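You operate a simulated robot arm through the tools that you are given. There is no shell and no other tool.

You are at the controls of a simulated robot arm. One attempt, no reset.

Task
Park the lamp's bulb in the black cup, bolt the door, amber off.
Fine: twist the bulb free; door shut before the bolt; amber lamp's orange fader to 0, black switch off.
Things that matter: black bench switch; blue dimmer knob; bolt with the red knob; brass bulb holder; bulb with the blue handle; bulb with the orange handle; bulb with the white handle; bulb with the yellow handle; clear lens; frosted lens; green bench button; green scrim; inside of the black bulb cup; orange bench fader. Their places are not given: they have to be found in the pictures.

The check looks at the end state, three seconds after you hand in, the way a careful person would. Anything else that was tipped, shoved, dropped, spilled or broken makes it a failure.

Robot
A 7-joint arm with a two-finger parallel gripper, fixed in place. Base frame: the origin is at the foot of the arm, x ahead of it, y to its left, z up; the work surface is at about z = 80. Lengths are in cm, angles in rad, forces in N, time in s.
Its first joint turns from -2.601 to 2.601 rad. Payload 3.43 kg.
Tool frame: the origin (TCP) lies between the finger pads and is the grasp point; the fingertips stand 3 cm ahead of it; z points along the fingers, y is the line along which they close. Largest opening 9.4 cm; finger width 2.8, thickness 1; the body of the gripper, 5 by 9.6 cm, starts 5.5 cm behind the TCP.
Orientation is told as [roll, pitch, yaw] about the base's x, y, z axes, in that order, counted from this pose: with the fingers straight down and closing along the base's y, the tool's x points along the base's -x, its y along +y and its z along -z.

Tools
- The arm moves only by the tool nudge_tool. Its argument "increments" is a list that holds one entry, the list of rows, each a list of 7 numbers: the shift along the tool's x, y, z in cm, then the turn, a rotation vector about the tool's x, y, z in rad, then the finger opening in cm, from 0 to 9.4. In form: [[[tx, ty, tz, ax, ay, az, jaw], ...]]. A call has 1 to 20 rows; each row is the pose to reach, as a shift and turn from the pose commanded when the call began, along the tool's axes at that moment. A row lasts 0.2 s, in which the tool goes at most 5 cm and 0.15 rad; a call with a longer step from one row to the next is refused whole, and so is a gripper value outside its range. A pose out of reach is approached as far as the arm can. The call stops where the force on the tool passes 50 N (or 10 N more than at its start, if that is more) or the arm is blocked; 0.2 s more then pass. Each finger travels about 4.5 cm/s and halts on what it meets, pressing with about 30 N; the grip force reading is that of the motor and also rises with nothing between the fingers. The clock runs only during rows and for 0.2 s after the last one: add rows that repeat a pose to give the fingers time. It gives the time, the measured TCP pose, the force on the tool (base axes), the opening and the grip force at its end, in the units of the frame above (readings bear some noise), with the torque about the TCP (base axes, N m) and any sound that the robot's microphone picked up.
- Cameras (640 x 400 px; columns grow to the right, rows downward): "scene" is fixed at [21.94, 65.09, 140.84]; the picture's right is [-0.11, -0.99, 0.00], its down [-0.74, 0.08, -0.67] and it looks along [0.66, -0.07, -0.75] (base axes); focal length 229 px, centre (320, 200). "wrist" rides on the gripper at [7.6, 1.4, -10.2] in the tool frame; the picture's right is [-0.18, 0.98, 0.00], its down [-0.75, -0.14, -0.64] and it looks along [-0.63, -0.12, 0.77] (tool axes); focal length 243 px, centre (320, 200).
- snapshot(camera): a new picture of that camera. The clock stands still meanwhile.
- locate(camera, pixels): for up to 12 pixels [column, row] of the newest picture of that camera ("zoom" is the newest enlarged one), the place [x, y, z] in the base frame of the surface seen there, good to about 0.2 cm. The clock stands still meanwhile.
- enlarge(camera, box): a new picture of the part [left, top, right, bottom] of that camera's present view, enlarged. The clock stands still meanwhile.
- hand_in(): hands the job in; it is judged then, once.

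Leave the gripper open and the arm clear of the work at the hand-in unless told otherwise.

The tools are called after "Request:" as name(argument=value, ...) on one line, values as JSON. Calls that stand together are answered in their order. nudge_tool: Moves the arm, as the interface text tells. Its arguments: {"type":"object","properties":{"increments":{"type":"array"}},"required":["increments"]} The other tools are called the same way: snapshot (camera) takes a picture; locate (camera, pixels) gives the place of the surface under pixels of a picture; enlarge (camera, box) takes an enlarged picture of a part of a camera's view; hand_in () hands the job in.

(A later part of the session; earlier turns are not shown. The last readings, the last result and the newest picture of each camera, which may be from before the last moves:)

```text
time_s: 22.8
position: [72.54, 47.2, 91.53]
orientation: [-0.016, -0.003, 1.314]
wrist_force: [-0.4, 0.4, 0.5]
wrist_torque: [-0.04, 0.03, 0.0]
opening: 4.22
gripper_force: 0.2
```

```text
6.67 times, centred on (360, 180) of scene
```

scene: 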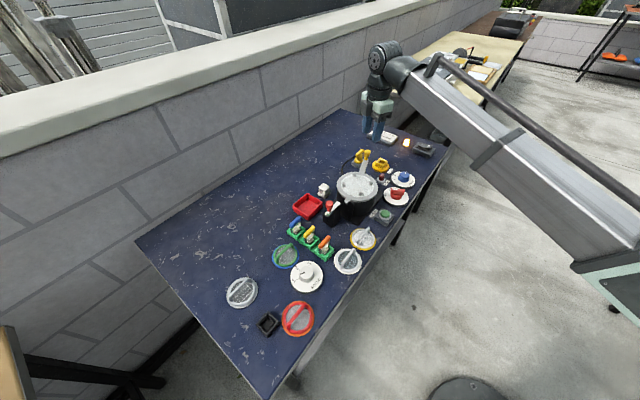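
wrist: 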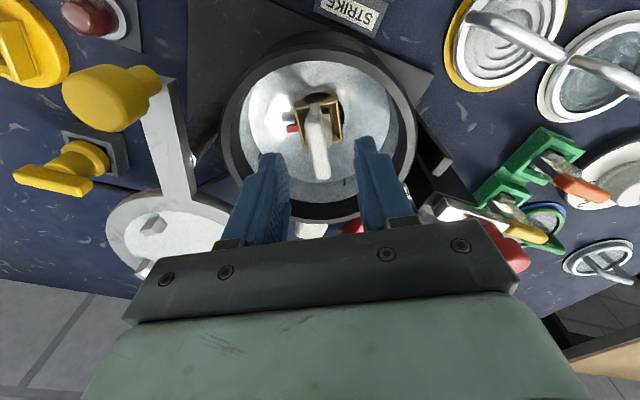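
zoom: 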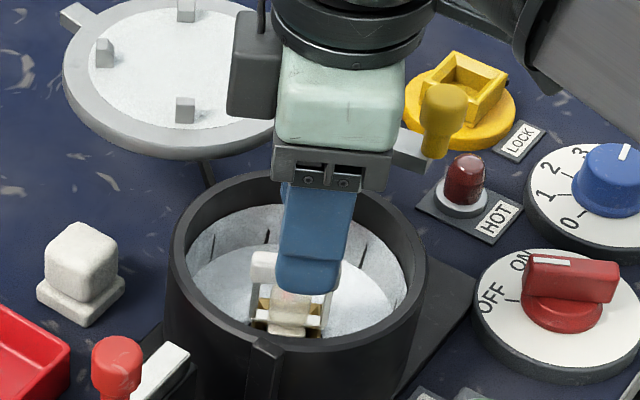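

The handle sits between the fingers. I'll correct the small tilt, lower 2 cm so the tips reach about 86.5 and only the handle is gripped, then close.

Request:
nudge_tool(increments=[[[-0.2, -0.15, 1, -0.016, 0.003, 0, 4.2], [-0.2, -0.15, 2, -0.016, 0.003, 0, 4.2], [-0.2, -0.15, 2, -0.016, 0.003, 0, 3], [-0.2, -0.15, 2, -0.016, 0.003, 0, 1.8], [-0.2, -0.15, 2, -0.016, 0.003, 0, 0.6], [-0.2, -0.15, 2, -0.016, 0.003, 0, 0.6], [-0.2, -0.15, 2, -0.016, 0.003, 0, 0.6]]])

Request:
snapshot(camera="wrist")

Request:
enlarge(camera="scene", box=[330, 150, 390, 210])

```text
time_s: 24.4
position: [72.75, 47.21, 89.49]
orientation: [0.003, -0.003, 1.315]
wrist_force: [-0.4, -0.4, -0.3]
wrist_torque: [-0.02, 0.0, -0.05]
opening: 1.02
gripper_force: 30.1
```

```text
taken
```

wrist: 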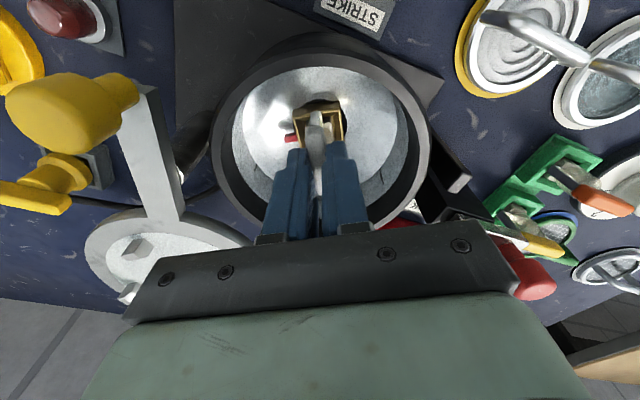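

```text
6.67 times, centred on (360, 180) of scene
```

zoom: 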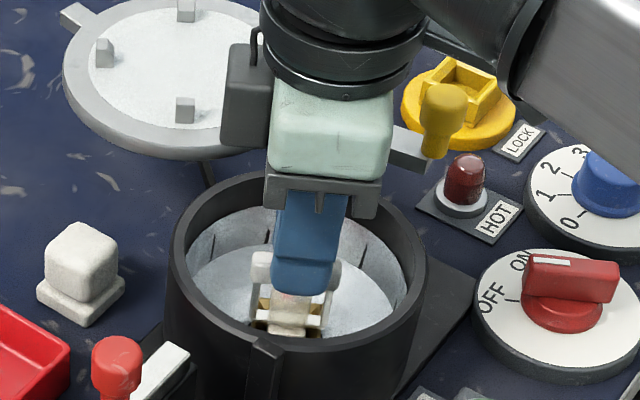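

The handle is gripped at 1.02. I'll try a small counter-clockwise twist (0.2 rad) and read the torque.

Request:
nudge_tool(increments=[[[0, 0, 0, 0, 0, -0.06, 0.6], [0, 0, 0, 0, 0, -0.12, 0.6], [0, 0, 0, 0, 0, -0.18, 0.6]]])

Request:
enlarge(camera="wrist", box=[240, 50, 400, 150])

```text
time_s: 25.2
position: [72.81, 47.19, 89.47]
orientation: [0.002, -0.005, 1.497]
wrist_force: [0.6, -1.1, 2.0]
wrist_torque: [0.04, -0.03, 0.01]
opening: 1.01
gripper_force: 30.0
```

```text
4.00 times, centred on (320, 100) of wrist
```

zoom: 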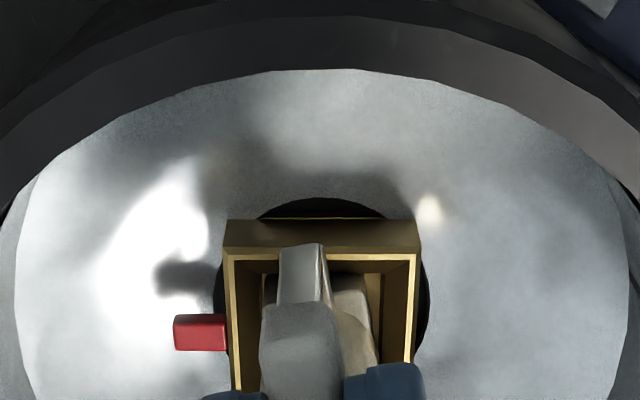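

There is no resistance and the holder turned with the bulb. I'll keep turning counter-clockwise.

Request:
nudge_tool(increments=[[[0, 0, 0, 0, 0, -0.1, 0.6], [0, 0, 0, 0, 0, -0.2, 0.6], [0, 0, 0, 0, 0, -0.3, 0.6], [0, 0, 0, 0, 0, -0.4, 0.6], [0, 0, 0, 0, 0, -0.5, 0.6], [0, 0, 0, 0, 0, -0.6, 0.6]]])

Request:
snapshot(camera="wrist")

Request:
enlarge(camera="wrist", box=[240, 50, 400, 150])

```text
time_s: 26.6
position: [72.76, 47.22, 89.46]
orientation: [0.0, -0.004, 2.097]
wrist_force: [2.2, 2.8, 5.4]
wrist_torque: [0.23, -0.09, -0.01]
opening: 1.0
gripper_force: 30.2
```

```text
taken
```

wrist: 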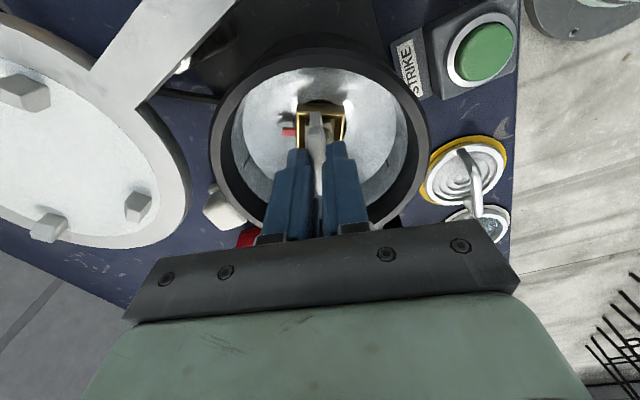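

```text
4.00 times, centred on (320, 100) of wrist
```

zoom: 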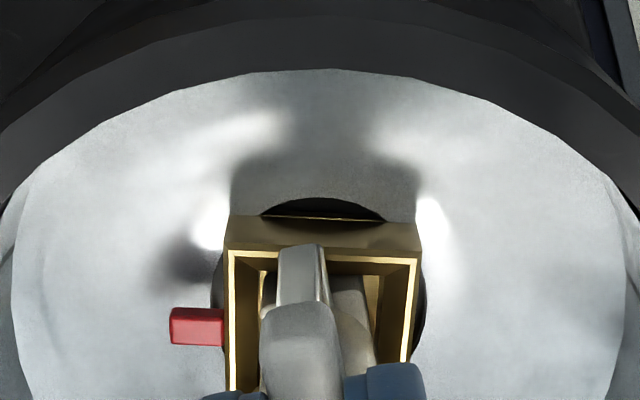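

The upward force has grown to about 5 N, perhaps a cam. I'll keep turning a further 0.4 rad and watch.

Request:
nudge_tool(increments=[[[0, 0, 0, 0, 0, -0.1, 0.6], [0, 0, 0, 0, 0, -0.2, 0.6], [0, 0, 0, 0, 0, -0.3, 0.6], [0, 0, 0, 0, 0, -0.4, 0.6]]])

Request:
enlarge(camera="wrist", box=[240, 50, 400, 150])

Request:
enlarge(camera="scene", box=[330, 150, 390, 210])

```text
time_s: 27.6
position: [72.95, 47.24, 89.43]
orientation: [-0.002, -0.003, 2.497]
wrist_force: [2.3, 4.0, 1.3]
wrist_torque: [0.27, -0.09, -0.01]
opening: 1.04
gripper_force: 29.8
```

```text
4.00 times, centred on (320, 100) of wrist
```

zoom: 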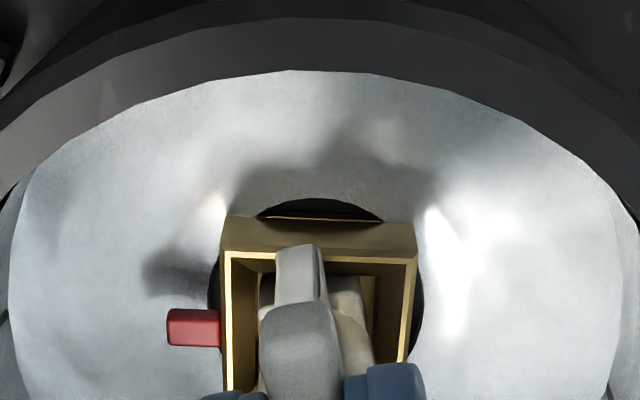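

```text
6.67 times, centred on (360, 180) of scene
```

zoom: 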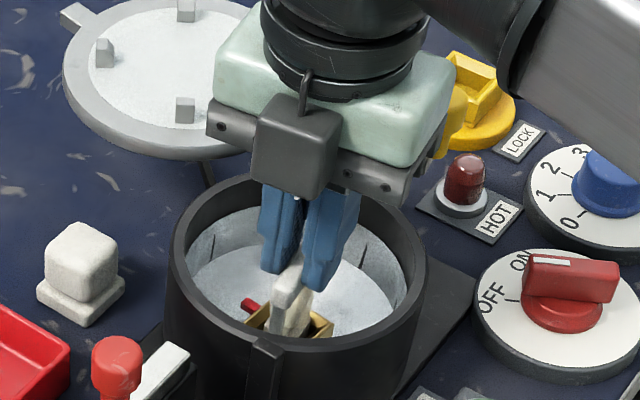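

About 68° turned so far with no stop. I'll continue to about 95°.

Request:
nudge_tool(increments=[[[0, 0, 0, 0, 0, -0.1, 0.6], [0, 0, 0, 0, 0, -0.2, 0.6], [0, 0, 0, 0, 0, -0.3, 0.6], [0, 0, 0, 0, 0, -0.4, 0.6], [0, 0, 0, 0, 0, -0.45, 0.6]]])

Request:
enlarge(camera="wrist", box=[240, 50, 400, 150])

Request:
enlarge(camera="scene", box=[330, 150, 390, 210])

```text
time_s: 28.8
position: [73.01, 47.24, 89.44]
orientation: [-0.004, -0.002, 2.948]
wrist_force: [10.4, 7.2, 3.2]
wrist_torque: [0.13, -0.59, -1.19]
opening: 1.85
gripper_force: 29.9
```

```text
4.00 times, centred on (320, 100) of wrist
```

zoom: 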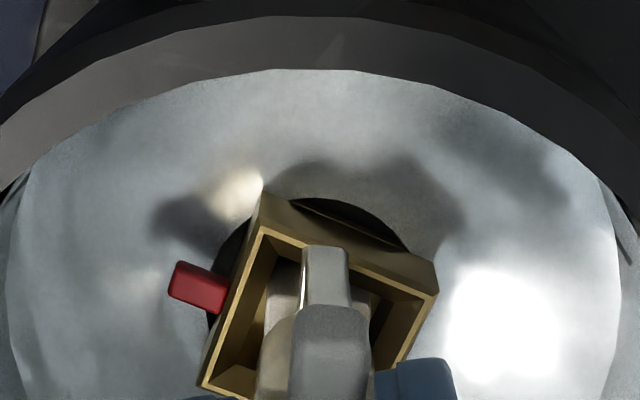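

```text
6.67 times, centred on (360, 180) of scene
```

zoom: 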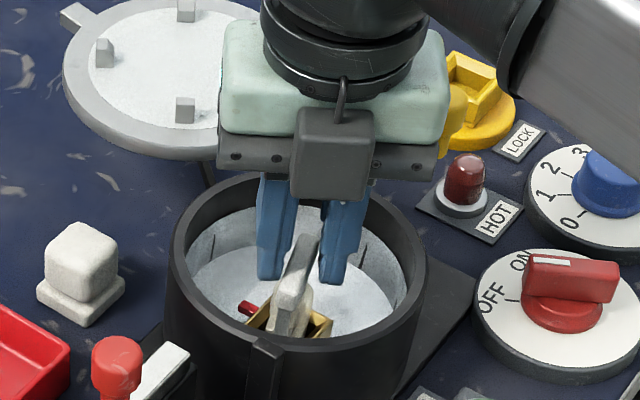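

The holder hit a stop at roughly 70°, and the handle slipped skew in the fingers. I'll turn back 0.42 rad so the pads lie flat again.

Request:
nudge_tool(increments=[[[0, 0, 0, 0, 0, 0.1, 0.6], [0, 0, 0, 0, 0, 0.2, 0.6], [0, 0, 0, 0, 0, 0.3, 0.6], [0, 0, 0, 0, 0, 0.4, 0.6], [0, 0, 0, 0, 0, 0.4, 0.6]]])

Request:
enlarge(camera="wrist", box=[240, 50, 400, 150])

Request:
enlarge(camera="scene", box=[340, 170, 380, 210])

```text
time_s: 30.0
position: [72.8, 47.22, 89.47]
orientation: [0.001, -0.006, 2.544]
wrist_force: [-4.6, 5.6, 4.0]
wrist_torque: [0.44, 0.39, -0.06]
opening: 1.04
gripper_force: 30.3
```

```text
4.00 times, centred on (320, 100) of wrist
```

zoom: 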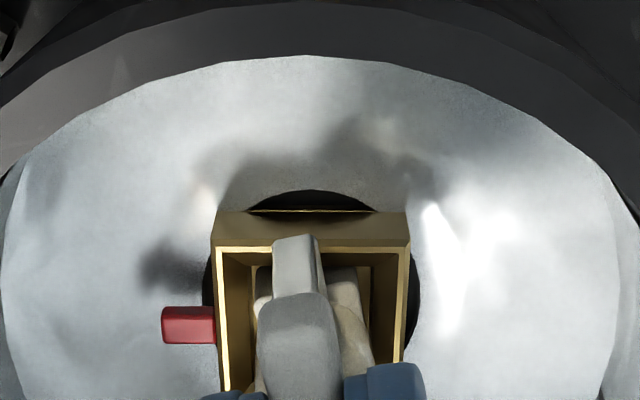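

```text
10.00 times, centred on (360, 190) of scene
```

zoom: 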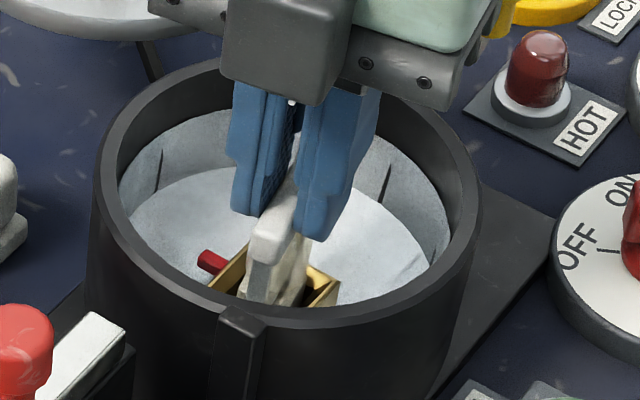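

Aligned again at yaw 2.544. I'll try a gentle lift of 0.5 cm and read the force.

Request:
nudge_tool(increments=[[[0, 0, -0.15, 0, 0, 0, 0.6], [0, 0, -0.3, 0, 0, 0, 0.6], [0, 0, -0.5, 0, 0, 0, 0.6]]])

Request:
enlarge(camera="scene", box=[340, 170, 380, 210])

```text
time_s: 30.8
position: [72.81, 47.22, 90.03]
orientation: [0.0, -0.006, 2.546]
wrist_force: [-9.3, 10.1, -5.3]
wrist_torque: [0.75, 0.77, -0.11]
opening: 1.02
gripper_force: 30.1
```

```text
10.00 times, centred on (360, 190) of scene
```

zoom: 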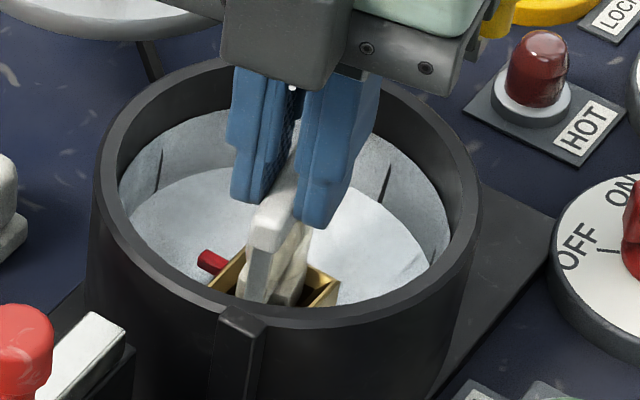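

The force is small vertically, with about 13 N sideways along the handle. I'll shift 0.15 cm to relieve it and lift more.

Request:
nudge_tool(increments=[[[-0.1, 0, 0, 0, 0, 0, 0.6], [-0.2, 0, 0, 0, 0, 0, 0.6], [-0.2, 0, -0.3, 0, 0, 0, 0.6], [-0.2, 0, -0.6, 0, 0, 0, 0.6]]])

Request:
enlarge(camera="scene", box=[340, 170, 380, 210])

Request:
enlarge(camera="wrist", box=[240, 50, 400, 150])

```text
time_s: 31.8
position: [72.83, 47.21, 90.62]
orientation: [-0.001, 0.0, 2.546]
wrist_force: [-0.3, 0.5, -0.8]
wrist_torque: [0.01, 0.02, -0.04]
opening: 1.01
gripper_force: 29.6
```

```text
10.00 times, centred on (360, 190) of scene
```

zoom: 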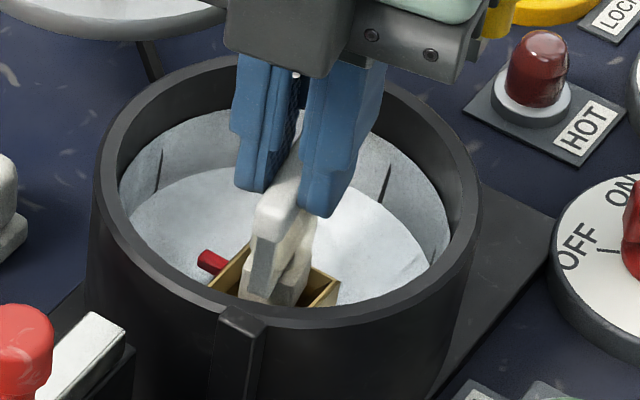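

```text
4.00 times, centred on (320, 100) of wrist
```

zoom: 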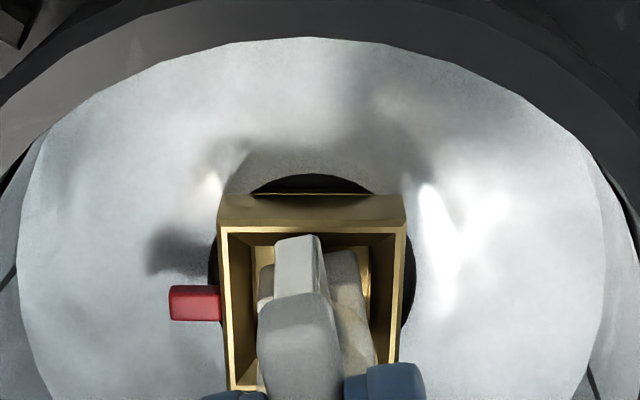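

The bulb comes up freely. I'll lift it out of the drum.

Request:
nudge_tool(increments=[[[0, 0, -0.7, 0, 0, 0, 0.6], [0, 0, -1.4, 0, 0, 0, 0.6], [0, 0, -2.2, 0, 0, 0, 0.6], [0, 0, -3.2, 0, 0, 0, 0.6], [0, 0, -5, 0, 0, 0, 0.6], [0, 0, -8, 0, 0, 0, 0.6], [0, 0, -11, 0, 0, 0, 0.6], [0, 0, -13, 0, 0, 0, 0.6]]])

Request:
enlarge(camera="scene", box=[310, 110, 410, 210])

Request:
snapshot(camera="wrist")

```text
time_s: 33.6
position: [72.85, 47.17, 103.37]
orientation: [-0.002, -0.002, 2.546]
wrist_force: [-0.2, 0.4, -1.5]
wrist_torque: [-0.01, 0.0, 0.0]
opening: 1.04
gripper_force: 30.2
```

```text
4.00 times, centred on (360, 160) of scene
```

zoom: 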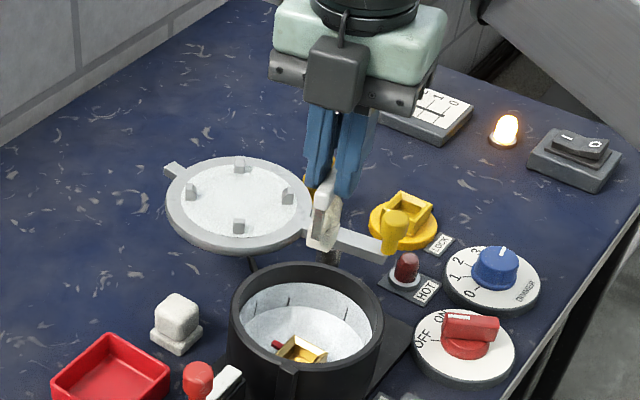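

```text
taken
```

wrist: 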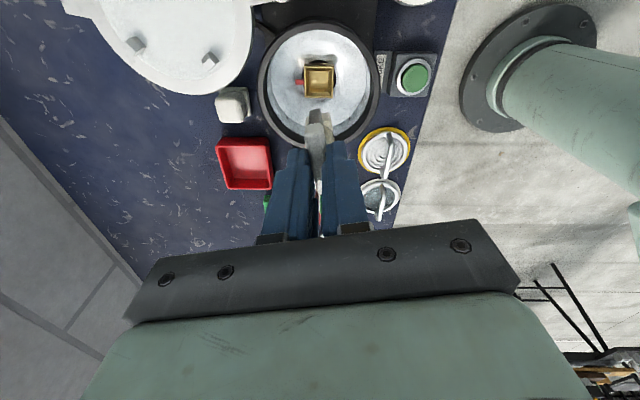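

The bulb is out. I'll measure its bottom and the black cup.

Request:
enlarge(camera="scene", box=[240, 300, 330, 350])

Request:
locate(camera="zoom", pixels=[[195, 90], [280, 145], [205, 255], [115, 180], [200, 165], [195, 115], [250, 150], [205, 220], [145, 175], [230, 200]])

Request:
enlarge(camera="scene", box=[370, 145, 410, 185])

```text
7.11 times, centred on (285, 325) of scene
```

zoom: 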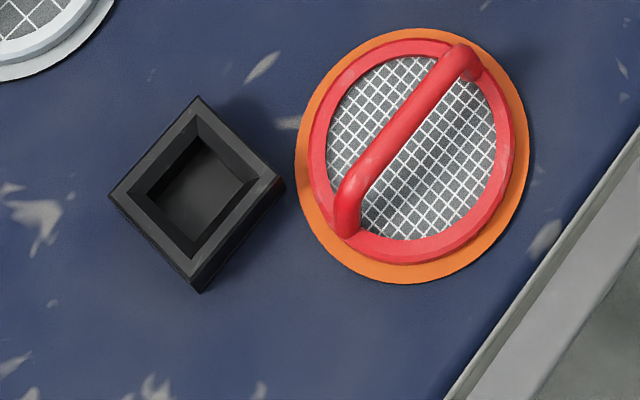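

```text
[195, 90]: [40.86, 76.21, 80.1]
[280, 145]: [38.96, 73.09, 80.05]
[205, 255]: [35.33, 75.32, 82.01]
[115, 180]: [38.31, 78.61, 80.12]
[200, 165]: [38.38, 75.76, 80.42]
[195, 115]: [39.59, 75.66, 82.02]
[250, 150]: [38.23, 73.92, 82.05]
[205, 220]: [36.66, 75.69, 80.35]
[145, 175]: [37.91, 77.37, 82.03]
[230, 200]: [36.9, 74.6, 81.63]
```

```text
10.00 times, centred on (390, 165) of scene
```

zoom: 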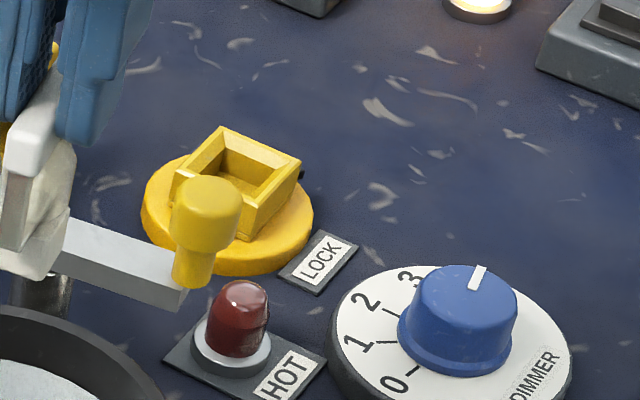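

I need finer corners of the cup and the held bulb's base.

Request:
enlarge(camera="scene", box=[250, 308, 286, 344])

Request:
locate(camera="zoom", pixels=[[196, 64], [338, 200], [60, 205], [200, 345], [198, 95], [300, 200], [100, 205], [200, 310], [200, 200], [200, 150], [200, 260]])

Request:
enlarge(camera="scene", box=[340, 140, 380, 180])

```text
11.11 times, centred on (268, 326) of scene
```

zoom: 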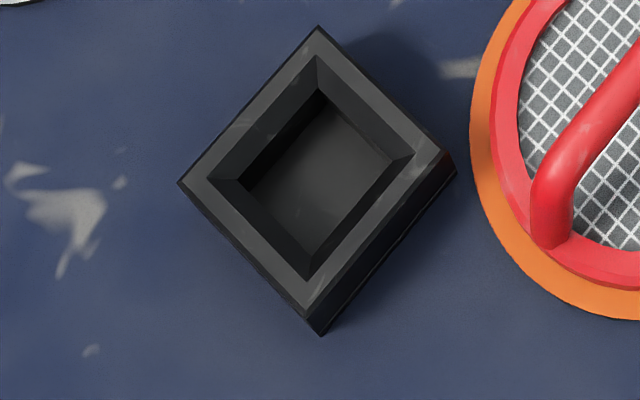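

```text
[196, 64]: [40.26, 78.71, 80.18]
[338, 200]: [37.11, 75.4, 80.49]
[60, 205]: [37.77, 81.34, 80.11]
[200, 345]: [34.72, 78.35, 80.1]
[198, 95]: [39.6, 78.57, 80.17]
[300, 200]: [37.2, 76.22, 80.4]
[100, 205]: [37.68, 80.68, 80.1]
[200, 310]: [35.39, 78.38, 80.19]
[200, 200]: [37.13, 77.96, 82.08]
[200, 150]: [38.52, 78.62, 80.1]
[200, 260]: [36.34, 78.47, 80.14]
```

```text
10.00 times, centred on (360, 160) of scene
```

zoom: 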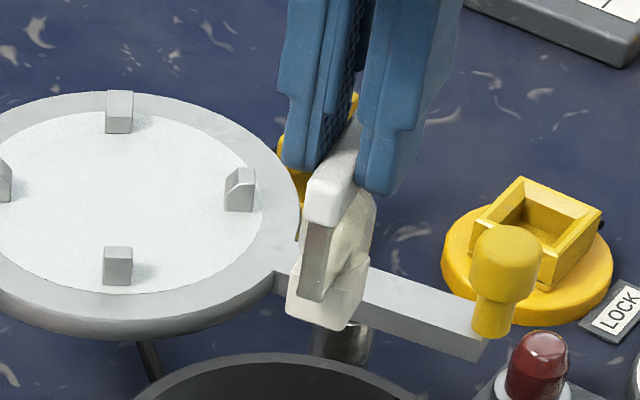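

Now locate the bulb points in this zoom; then I'll redo the cup.

Request:
locate(camera="zoom", pixels=[[330, 327], [300, 312], [290, 290], [350, 315], [358, 285], [328, 205], [315, 185], [345, 150], [325, 222], [315, 270]])

Request:
enlarge(camera="scene", box=[250, 308, 286, 344])

Request:
locate(camera="zoom", pixels=[[318, 30], [316, 52], [452, 162], [414, 155], [182, 183], [212, 180], [312, 308], [309, 280], [320, 95], [248, 188], [388, 158], [312, 250]])

```text
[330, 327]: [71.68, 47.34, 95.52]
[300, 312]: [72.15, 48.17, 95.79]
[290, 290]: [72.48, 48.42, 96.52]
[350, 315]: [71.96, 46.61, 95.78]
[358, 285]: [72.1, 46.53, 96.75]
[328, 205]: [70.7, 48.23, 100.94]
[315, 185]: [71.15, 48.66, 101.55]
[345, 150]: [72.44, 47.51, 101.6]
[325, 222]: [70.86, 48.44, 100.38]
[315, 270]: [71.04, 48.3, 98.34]
```

```text
11.11 times, centred on (268, 326) of scene
```

zoom: 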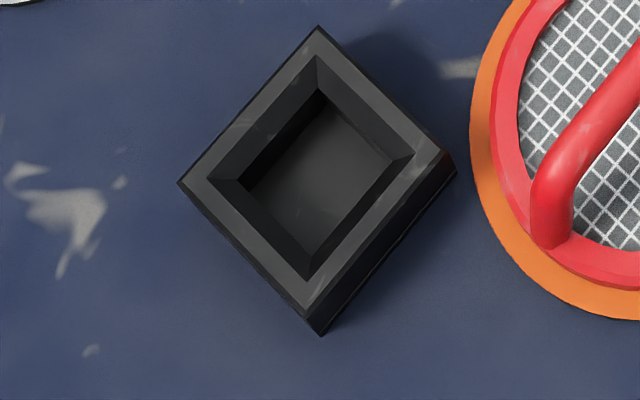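

```text
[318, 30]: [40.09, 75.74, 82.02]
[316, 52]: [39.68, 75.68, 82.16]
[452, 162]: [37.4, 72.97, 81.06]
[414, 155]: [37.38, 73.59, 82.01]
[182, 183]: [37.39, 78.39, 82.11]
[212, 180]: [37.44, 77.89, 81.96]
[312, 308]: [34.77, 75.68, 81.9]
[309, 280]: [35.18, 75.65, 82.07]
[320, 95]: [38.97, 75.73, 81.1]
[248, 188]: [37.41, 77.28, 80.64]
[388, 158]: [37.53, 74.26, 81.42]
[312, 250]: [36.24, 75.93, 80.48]
```

The cup centre is (37.42,75.7), a square turned 45°, rim at 82.0 and floor at 80.4. The bulb bottom is about 7.85 below TCP. I'll carry the bulb over the cup at a safe height, turning to yaw 2.356.

Request:
nudge_tool(increments=[[[-3, -0.25, 0, 0, 0, 0.01, 0.6], [-6, -0.5, 0, 0, 0, 0.02, 0.6], [-9.5, -0.8, 0, 0, 0, 0.04, 0.6], [-13, -1.1, 0, 0, 0, 0.055, 0.6], [-16.5, -1.4, 0, 0, 0, 0.07, 0.6], [-20, -1.7, 0, 0, 0, 0.085, 0.6], [-23.5, -2, 0, 0, 0, 0.1, 0.6], [-27, -2.3, 0, 0, 0, 0.115, 0.6], [-30.5, -2.6, 0, 0, 0, 0.13, 0.6], [-34, -2.9, 0, 0, 0, 0.145, 0.6], [-37.5, -3.2, 0, 0, 0, 0.16, 0.6], [-40.5, -3.4, 0.5, 0, 0, 0.17, 0.6], [-43, -3.6, 1.5, 0, 0, 0.18, 0.6], [-45.04, -3.8, 3, 0, 0, 0.19, 0.6], [-45.04, -3.8, 3.4, 0, 0, 0.19, 0.6], [-45.04, -3.8, 3.4, 0, 0, 0.19, 0.6]]])

Request:
snapshot(camera="wrist")

Request:
snapshot(camera="scene")

```text
time_s: 37.0
position: [37.71, 75.78, 100.28]
orientation: [-0.001, -0.003, 2.357]
wrist_force: [-0.7, -0.7, -1.6]
wrist_torque: [-0.03, -0.04, 0.0]
opening: 1.04
gripper_force: 29.9
```

```text
taken
```

wrist: 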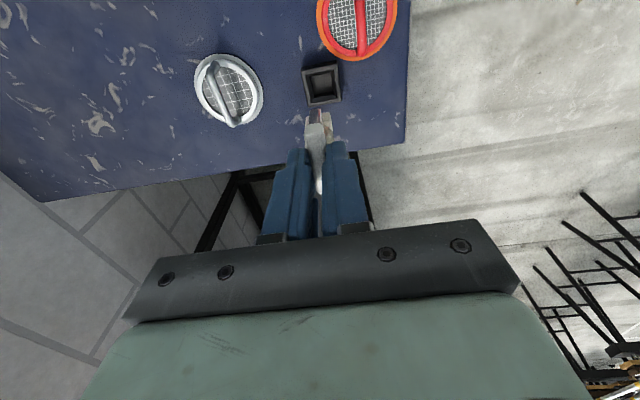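

```text
taken
```

scene: 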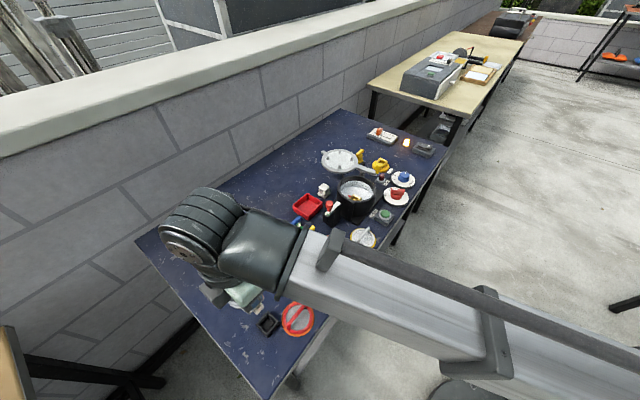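

I'm over the cup with a small offset to correct. I'll lower until the bulb bottom is about 1 cm above the rim (TCP z≈91) and look.

Request:
nudge_tool(increments=[[[0.13, 0.26, 2, 0, 0, 0, 0.6], [0.13, 0.26, 4, 0, 0, 0, 0.6], [0.13, 0.26, 6, 0, 0, 0, 0.6], [0.13, 0.26, 8, 0, 0, 0, 0.6], [0.13, 0.26, 9.2, 0, 0, 0, 0.6], [0.13, 0.26, 9.2, 0, 0, 0, 0.6]]])

Request:
snapshot(camera="wrist")

Request:
enlarge(camera="scene", box=[230, 290, 300, 350])

Request:
enlarge(camera="wrist", box=[270, 40, 380, 160])

```text
time_s: 38.4
position: [37.55, 75.42, 91.25]
orientation: [0.0, -0.004, 2.356]
wrist_force: [-0.8, 0.5, -0.5]
wrist_torque: [0.01, 0.0, 0.01]
opening: 1.02
gripper_force: 30.0
```

```text
taken
```

wrist: 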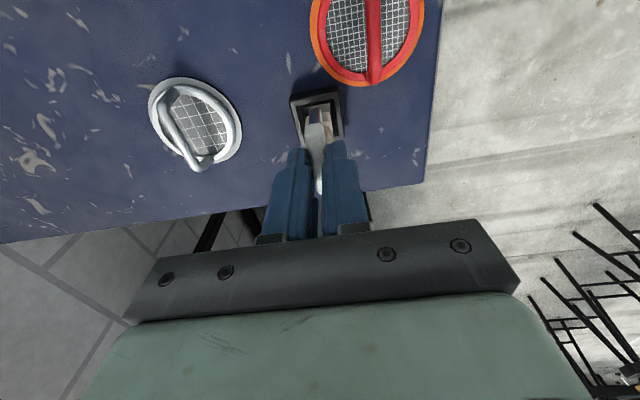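

```text
6.67 times, centred on (265, 320) of scene
```

zoom: 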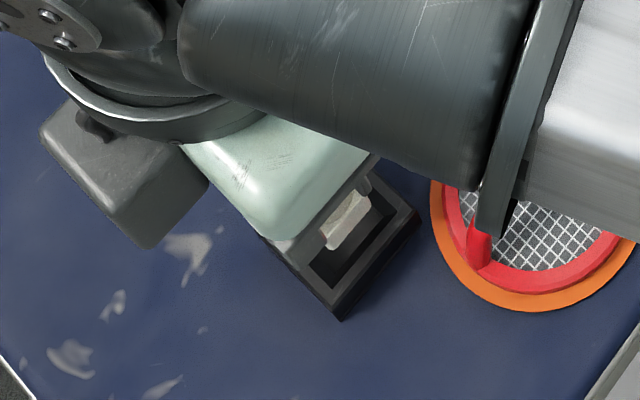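

```text
3.33 times, centred on (325, 100) of wrist
```

zoom: 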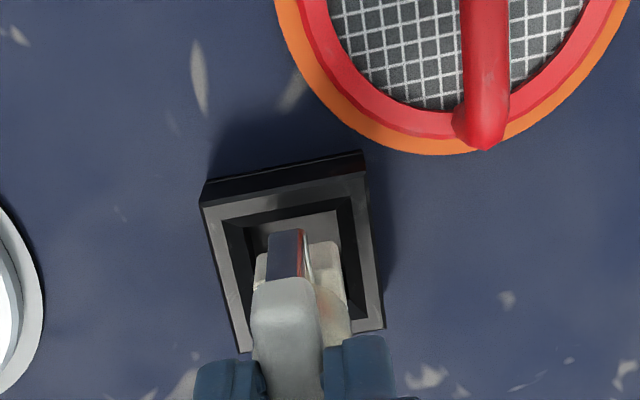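

I'll locate the visible bulb base points and the cup's inner corners to check alignment.

Request:
enlarge(camera="scene", box=[264, 310, 300, 342])

Request:
locate(camera="wrist", pixels=[[318, 112], [311, 112], [333, 118], [331, 128], [322, 105], [300, 105], [335, 96]])

```text
12.50 times, centred on (282, 326) of scene
```

zoom: 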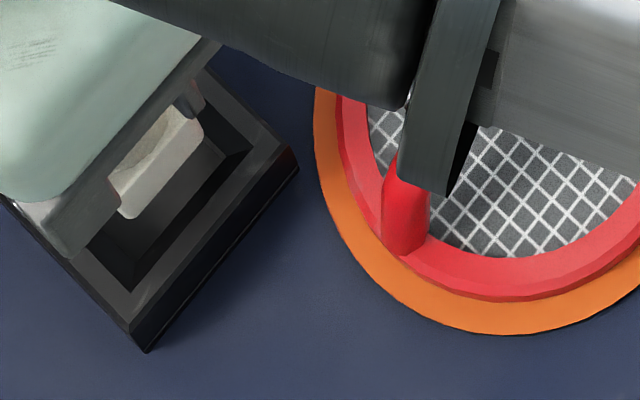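

```text
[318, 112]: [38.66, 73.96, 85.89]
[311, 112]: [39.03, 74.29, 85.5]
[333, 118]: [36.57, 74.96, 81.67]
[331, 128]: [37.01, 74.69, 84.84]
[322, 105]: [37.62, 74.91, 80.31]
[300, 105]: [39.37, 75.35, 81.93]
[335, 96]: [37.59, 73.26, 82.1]
```

Request:
locate(camera="zoom", pixels=[[128, 217], [200, 128], [165, 170], [120, 200], [200, 142], [130, 210], [190, 105], [150, 330], [295, 160]])

```text
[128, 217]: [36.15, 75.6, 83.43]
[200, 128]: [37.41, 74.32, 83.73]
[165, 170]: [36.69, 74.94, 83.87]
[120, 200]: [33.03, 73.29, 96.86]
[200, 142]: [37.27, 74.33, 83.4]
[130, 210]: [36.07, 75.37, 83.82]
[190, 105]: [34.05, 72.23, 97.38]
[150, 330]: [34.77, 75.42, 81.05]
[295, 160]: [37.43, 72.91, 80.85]
```

The base centre is about (37.33,75.57), within 0.15 cm of the cup's. I'll correct that and lower it into the cup, stopping near the floor.

Request:
nudge_tool(increments=[[[-0.03, -0.14, 0, 0, 0, 0, 0.6], [-0.03, -0.14, 0.8, 0, 0, 0, 0.6], [-0.03, -0.14, 1.5, 0, 0, 0, 0.6], [-0.03, -0.14, 2.1, 0, 0, 0, 0.6], [-0.03, -0.14, 2.6, 0, 0, 0, 0.6]]])

Request:
enlarge(camera="scene", box=[250, 305, 300, 345])

Request:
enlarge(camera="wrist", box=[270, 40, 380, 160])

```text
time_s: 39.6
position: [37.55, 75.49, 88.54]
orientation: [0.0, -0.002, 2.355]
wrist_force: [-0.3, 0.4, 1.7]
wrist_torque: [0.01, 0.06, 0.03]
opening: 1.01
gripper_force: 30.1
```

```text
10.00 times, centred on (275, 325) of scene
```

zoom: 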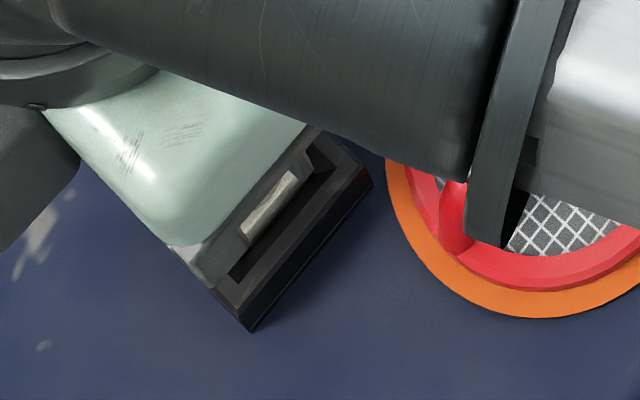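

```text
3.33 times, centred on (325, 100) of wrist
```

zoom: 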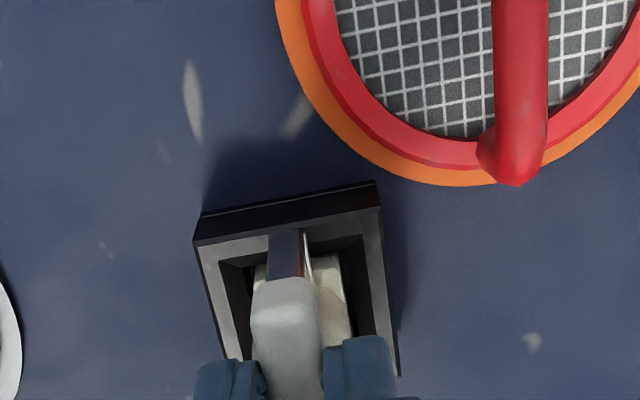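

The bulb's base is inside the cup with no resistance so far. I'll lower in small steps until it touches.

Request:
nudge_tool(increments=[[[0, 0, 0.15, 0, 0, 0, 0.6], [0, 0, 0.3, 0, 0, 0, 0.6]]])

```text
time_s: 40.2
position: [37.61, 75.61, 88.37]
orientation: [-0.003, -0.006, 2.356]
wrist_force: [-2.7, 1.0, 27.7]
wrist_torque: [0.06, 0.18, -0.02]
opening: 1.06
gripper_force: 29.8
```

It is seated (28 N down). I'll ease up 0.12 cm, open the fingers, and look.

Request:
nudge_tool(increments=[[[0, 0, -0.12, 0, 0, 0, 0.6], [0, 0, -0.12, 0, 0, 0, 0.6], [0, 0, -0.12, 0, 0, 0, 1.6], [0, 0, -0.12, 0, 0, 0, 2.6], [0, 0, -0.12, 0, 0, 0, 3.6], [0, 0, -0.12, 0, 0, 0, 3.6]]])

Request:
snapshot(camera="wrist")

Request:
enlarge(camera="wrist", box=[270, 70, 380, 190])

```text
time_s: 41.6
position: [37.61, 75.6, 88.4]
orientation: [0.0, -0.003, 2.357]
wrist_force: [-1.2, -1.0, 0.4]
wrist_torque: [-0.01, -0.02, -0.01]
opening: 3.61
gripper_force: 0.0
```

```text
taken
```

wrist: 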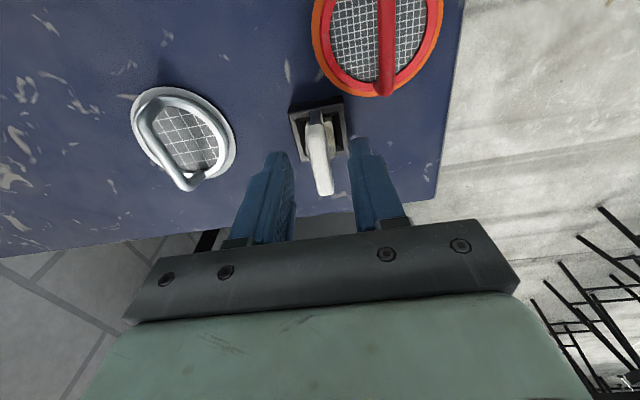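

```text
3.33 times, centred on (325, 130) of wrist
```

zoom: 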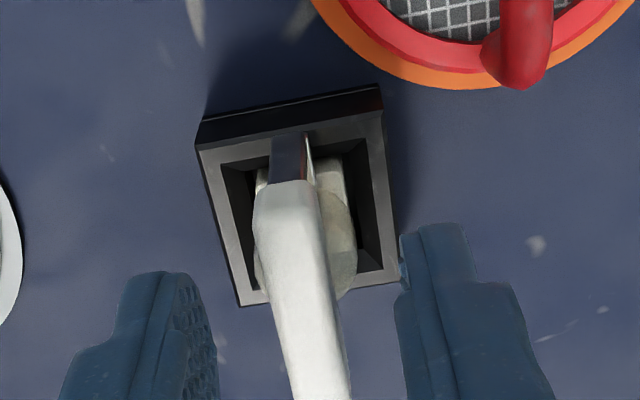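

The bulb stands in the cup with the fingers clear on both sides. I'll rise straight up 14 cm.

Request:
nudge_tool(increments=[[[0, 0, -1, 0, 0, 0, 3.6], [0, 0, -2.5, 0, 0, 0, 3.6], [0, 0, -5, 0, 0, 0, 3.6], [0, 0, -8, 0, 0, 0, 3.6], [0, 0, -11, 0, 0, 0, 3.6], [0, 0, -14, 0, 0, 0, 3.6], [3, 0, -16, 0, 0, 0, 3.6], [6, 0, -16, 0, 0, 0, 3.6]]])

Request:
snapshot(camera="wrist")

Request:
enlarge(camera="scene", box=[230, 280, 320, 350])

```text
time_s: 43.4
position: [41.77, 71.28, 104.25]
orientation: [0.001, -0.002, 2.356]
wrist_force: [0.2, 0.4, 0.3]
wrist_torque: [0.0, 0.0, -0.02]
opening: 3.59
gripper_force: 0.0
```

```text
taken
```

wrist: 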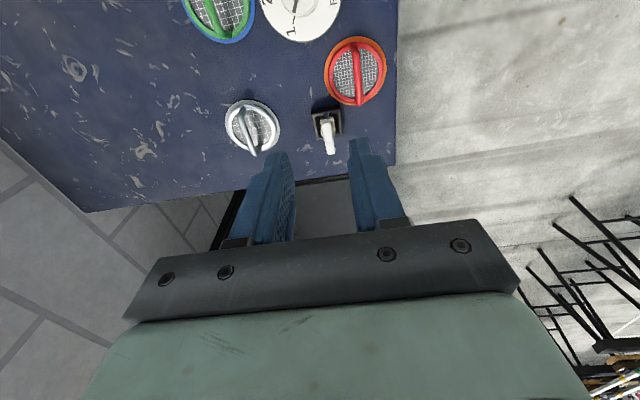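

```text
5.71 times, centred on (275, 315) of scene
```

zoom: 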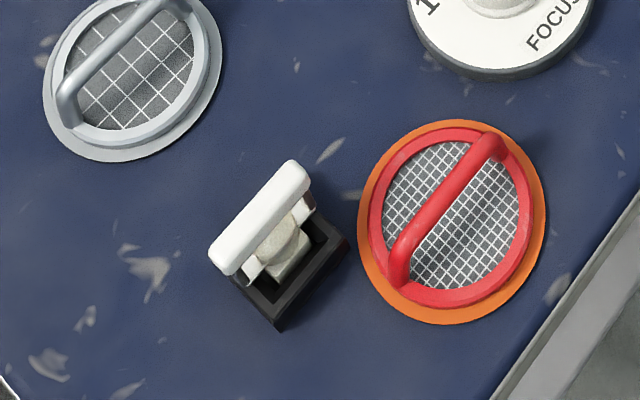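

The bulb stands upright in the cup. Now I'll go back to the yellow door knob near (78,40), turning to yaw about 1.0.

Request:
nudge_tool(increments=[[[3, -0.1, 0, 0, 0, 0.09, 4.2], [6.4, -0.25, 0, 0, 0, 0.18, 4.2], [9.8, -0.4, 0, 0, 0, 0.27, 4.2], [13.2, -0.55, 0, 0, 0, 0.36, 4.2], [16.6, -0.7, 0, 0, 0, 0.45, 4.2], [20, -0.85, 0, 0, 0, 0.55, 4.2], [23.4, -1, 0, 0, 0, 0.65, 4.2], [26.8, -1.15, 0, 0, 0, 0.75, 4.2], [30.2, -1.3, 0, 0, 0, 0.85, 4.2], [33.6, -1.45, 0, 0, 0, 0.95, 4.2], [37, -1.6, 0, 0, 0, 1.05, 4.2], [40.4, -1.75, 0, 0, 0, 1.15, 4.2], [43.8, -1.9, 0, 0, 0, 1.25, 4.2], [46, -2, 0, 0, 0, 1.33, 4.2], [47.7, -2.05, 0, 0, 0, 1.36, 4.2], [47.7, -2.05, 0, 0, 0, 1.36, 4.2]]])

Request:
snapshot(camera="wrist")

Request:
enlarge(camera="scene", box=[310, 130, 410, 220])

```text
time_s: 46.8
position: [76.92, 39.04, 104.16]
orientation: [0.003, -0.002, 0.995]
wrist_force: [1.2, 0.1, -0.1]
wrist_torque: [-0.01, 0.0, -0.03]
opening: 4.23
gripper_force: 0.0
```

```text
taken
```

wrist: 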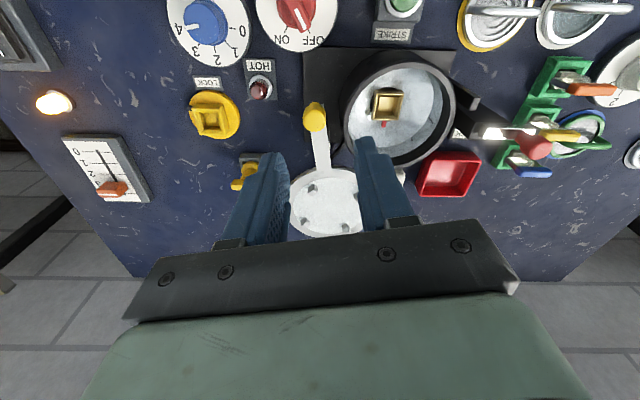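

```text
4.44 times, centred on (360, 175) of scene
```

zoom: 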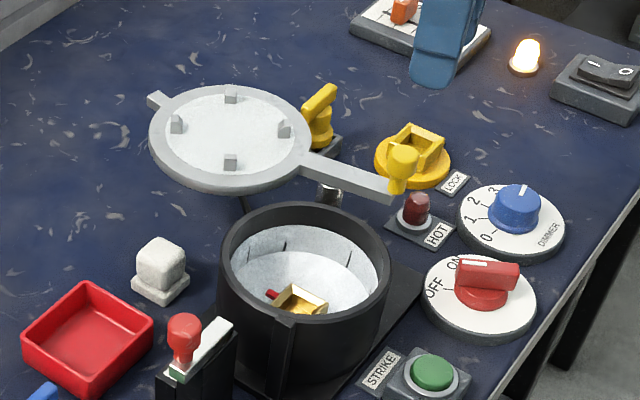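

I'll locate the knob's current place.

Request:
locate(camera="wrist", pixels=[[315, 110], [315, 117], [306, 115], [324, 115], [320, 150], [325, 170]])

Request:
locate(camera="zoom", pixels=[[402, 152], [392, 155], [414, 155], [380, 185], [230, 135]])

```text
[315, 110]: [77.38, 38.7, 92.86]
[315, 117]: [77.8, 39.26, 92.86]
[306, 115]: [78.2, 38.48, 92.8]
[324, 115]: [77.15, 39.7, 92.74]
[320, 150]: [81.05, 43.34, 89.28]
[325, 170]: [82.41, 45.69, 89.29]
```

```text
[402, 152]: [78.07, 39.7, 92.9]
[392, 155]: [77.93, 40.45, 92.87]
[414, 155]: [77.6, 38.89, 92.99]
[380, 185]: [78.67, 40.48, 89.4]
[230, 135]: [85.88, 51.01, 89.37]
```

The knob is now near (77.8,39.4); fitting both positions puts the pivot at (80.65,43.58), radius 5.05. I'll come down and cage the knob again.

Request:
nudge_tool(increments=[[[-0.4, -0.3, 3, 0, 0, 0, 4.2], [-0.78, -0.54, 6, 0, 0, 0, 4.2], [-0.78, -0.54, 9, 0, 0, 0, 4.2], [-0.78, -0.54, 11.15, 0, 0, 0, 4.2], [-0.78, -0.54, 11.15, 0, 0, 0, 3.2], [-0.78, -0.54, 11.15, 0, 0, 0, 2.6], [-0.78, -0.54, 11.15, 0, 0, 0, 2.6]]])

Request:
snapshot(camera="wrist")

Request:
enlarge(camera="scene", box=[340, 130, 420, 200])

```text
time_s: 48.4
position: [77.77, 39.28, 92.89]
orientation: [0.005, -0.001, 0.997]
wrist_force: [-0.1, -0.4, 0.0]
wrist_torque: [-0.01, -0.01, -0.04]
opening: 2.61
gripper_force: 0.0
```

```text
taken
```

wrist: 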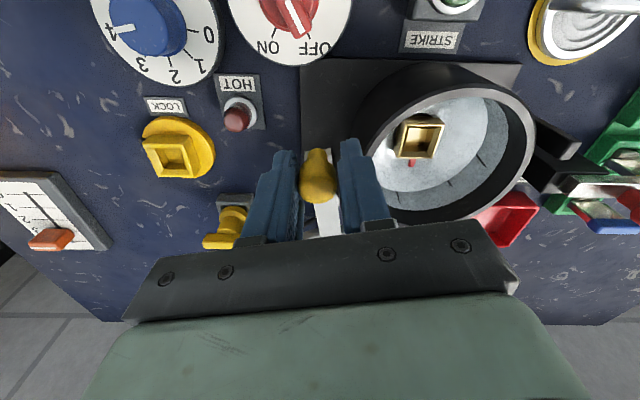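

```text
5.71 times, centred on (380, 165) of scene
```

zoom: 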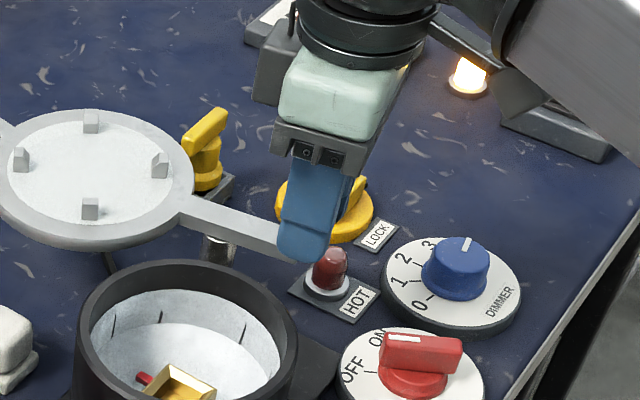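

The knob is caged. I'll swing it back counter-clockwise about the pivot, the first 45°.

Request:
nudge_tool(increments=[[[-0.037, -0.668, 0, 0, 0, -0.13, 2.6], [-0.16, -1.326, 0, 0, 0, -0.26, 2.6], [-0.368, -1.962, 0, 0, 0, -0.39, 2.6], [-0.656, -2.566, 0, 0, 0, -0.52, 2.6], [-1.02, -3.127, 0, 0, 0, -0.65, 2.6], [-1.454, -3.636, 0, 0, 0, -0.78, 2.6]]])

Request:
snapshot(camera="wrist")

Request:
enlarge(camera="scene", box=[310, 130, 410, 220])

```text
time_s: 49.8
position: [81.66, 38.57, 93.0]
orientation: [-0.002, -0.003, 1.778]
wrist_force: [0.5, -0.8, -1.1]
wrist_torque: [0.01, 0.0, -0.02]
opening: 2.6
gripper_force: 0.0
```

```text
taken
```

wrist: 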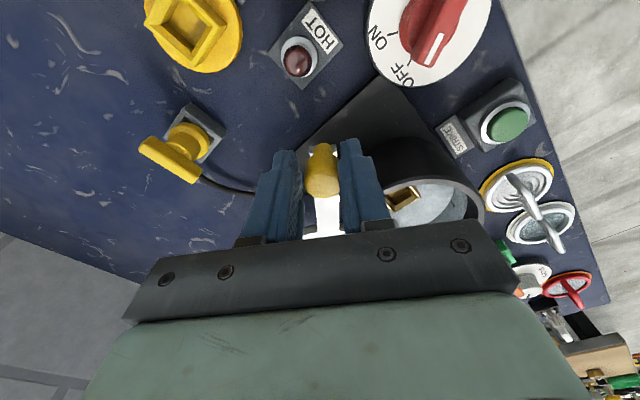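

```text
4.44 times, centred on (360, 175) of scene
```

zoom: 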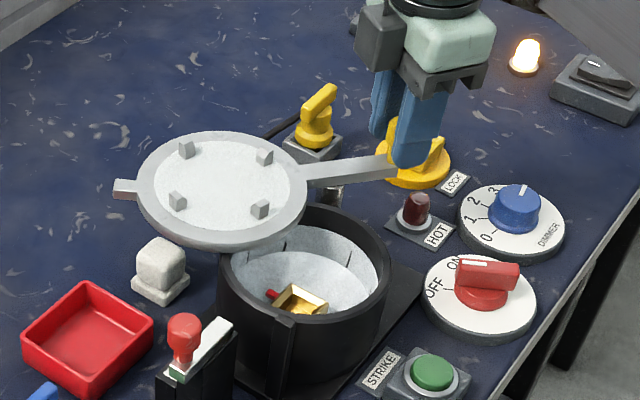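

The door follows. I'll continue another 0.78 rad.

Request:
nudge_tool(increments=[[[-0.037, -0.668, 0, 0, 0, -0.13, 2.6], [-0.16, -1.326, 0, 0, 0, -0.26, 2.6], [-0.368, -1.962, 0, 0, 0, -0.39, 2.6], [-0.656, -2.566, 0, 0, 0, -0.52, 2.6], [-1.02, -3.127, 0, 0, 0, -0.65, 2.6], [-1.454, -3.636, 0, 0, 0, -0.78, 2.6]]])

Request:
snapshot(camera="wrist")

Request:
enlarge(camera="scene", box=[310, 130, 410, 220])

```text
time_s: 51.2
position: [84.93, 40.74, 92.96]
orientation: [-0.002, -0.005, 2.558]
wrist_force: [0.4, -0.1, 1.3]
wrist_torque: [0.0, 0.01, -0.01]
opening: 2.63
gripper_force: 0.0
```

```text
taken
```

wrist: 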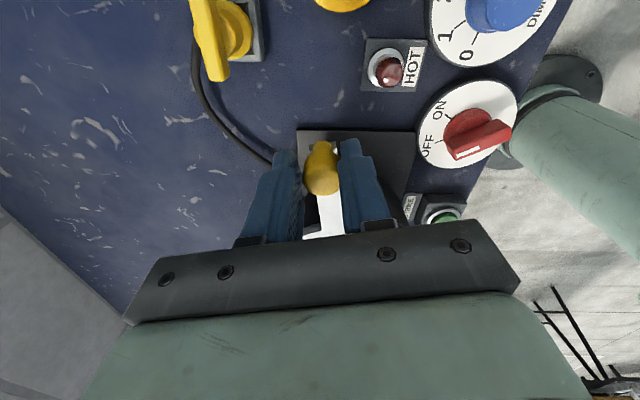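

```text
4.44 times, centred on (360, 175) of scene
```

zoom: 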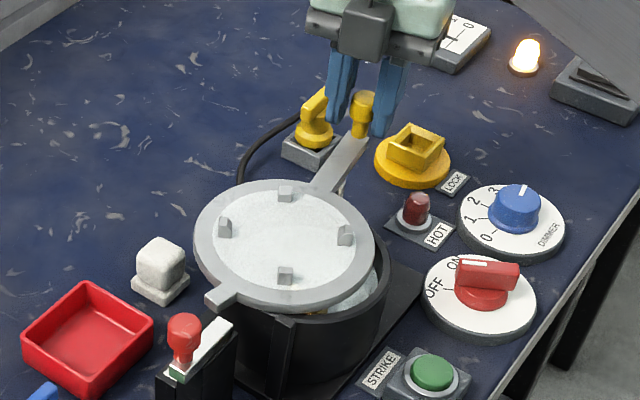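

About 15° remain. I'll go 0.2 rad more in small steps.

Request:
nudge_tool(increments=[[[-0.01, -0.36, 0, 0, 0, -0.07, 2.6], [-0.037, -0.668, 0, 0, 0, -0.13, 2.6], [-0.1, -1.02, 0, 0, 0, -0.2, 2.6]]])

Request:
enlarge(camera="scene", box=[310, 140, 400, 220])

```text
time_s: 52.0
position: [85.44, 41.72, 93.08]
orientation: [-0.003, -0.003, 2.759]
wrist_force: [-0.9, -3.2, 0.2]
wrist_torque: [-0.04, 0.06, -0.03]
opening: 2.72
gripper_force: 0.9
```

```text
5.00 times, centred on (355, 180) of scene
```

zoom: 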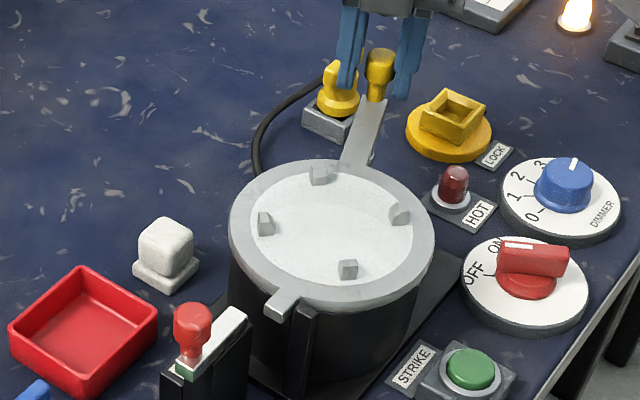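

The tab is at the stop, with a small force now. I'll push a little more to be sure it's fully shut.

Request:
nudge_tool(increments=[[[0, -0.15, 0, 0, 0, 0, 2.6], [0, -0.3, 0, 0, 0, 0, 2.6]]])

Request:
enlarge(camera="scene", box=[322, 188, 366, 228])

```text
time_s: 52.6
position: [85.61, 41.65, 92.99]
orientation: [0.0, -0.003, 2.755]
wrist_force: [-4.0, -6.8, -2.8]
wrist_torque: [-0.11, 0.05, -0.01]
opening: 3.08
gripper_force: 4.1
```

```text
10.00 times, centred on (344, 208) of scene
```

zoom: 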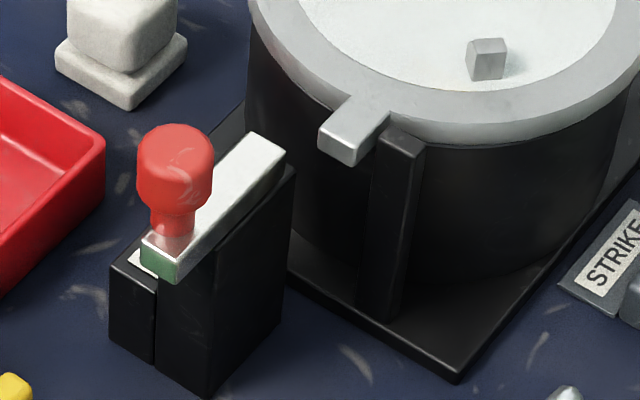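

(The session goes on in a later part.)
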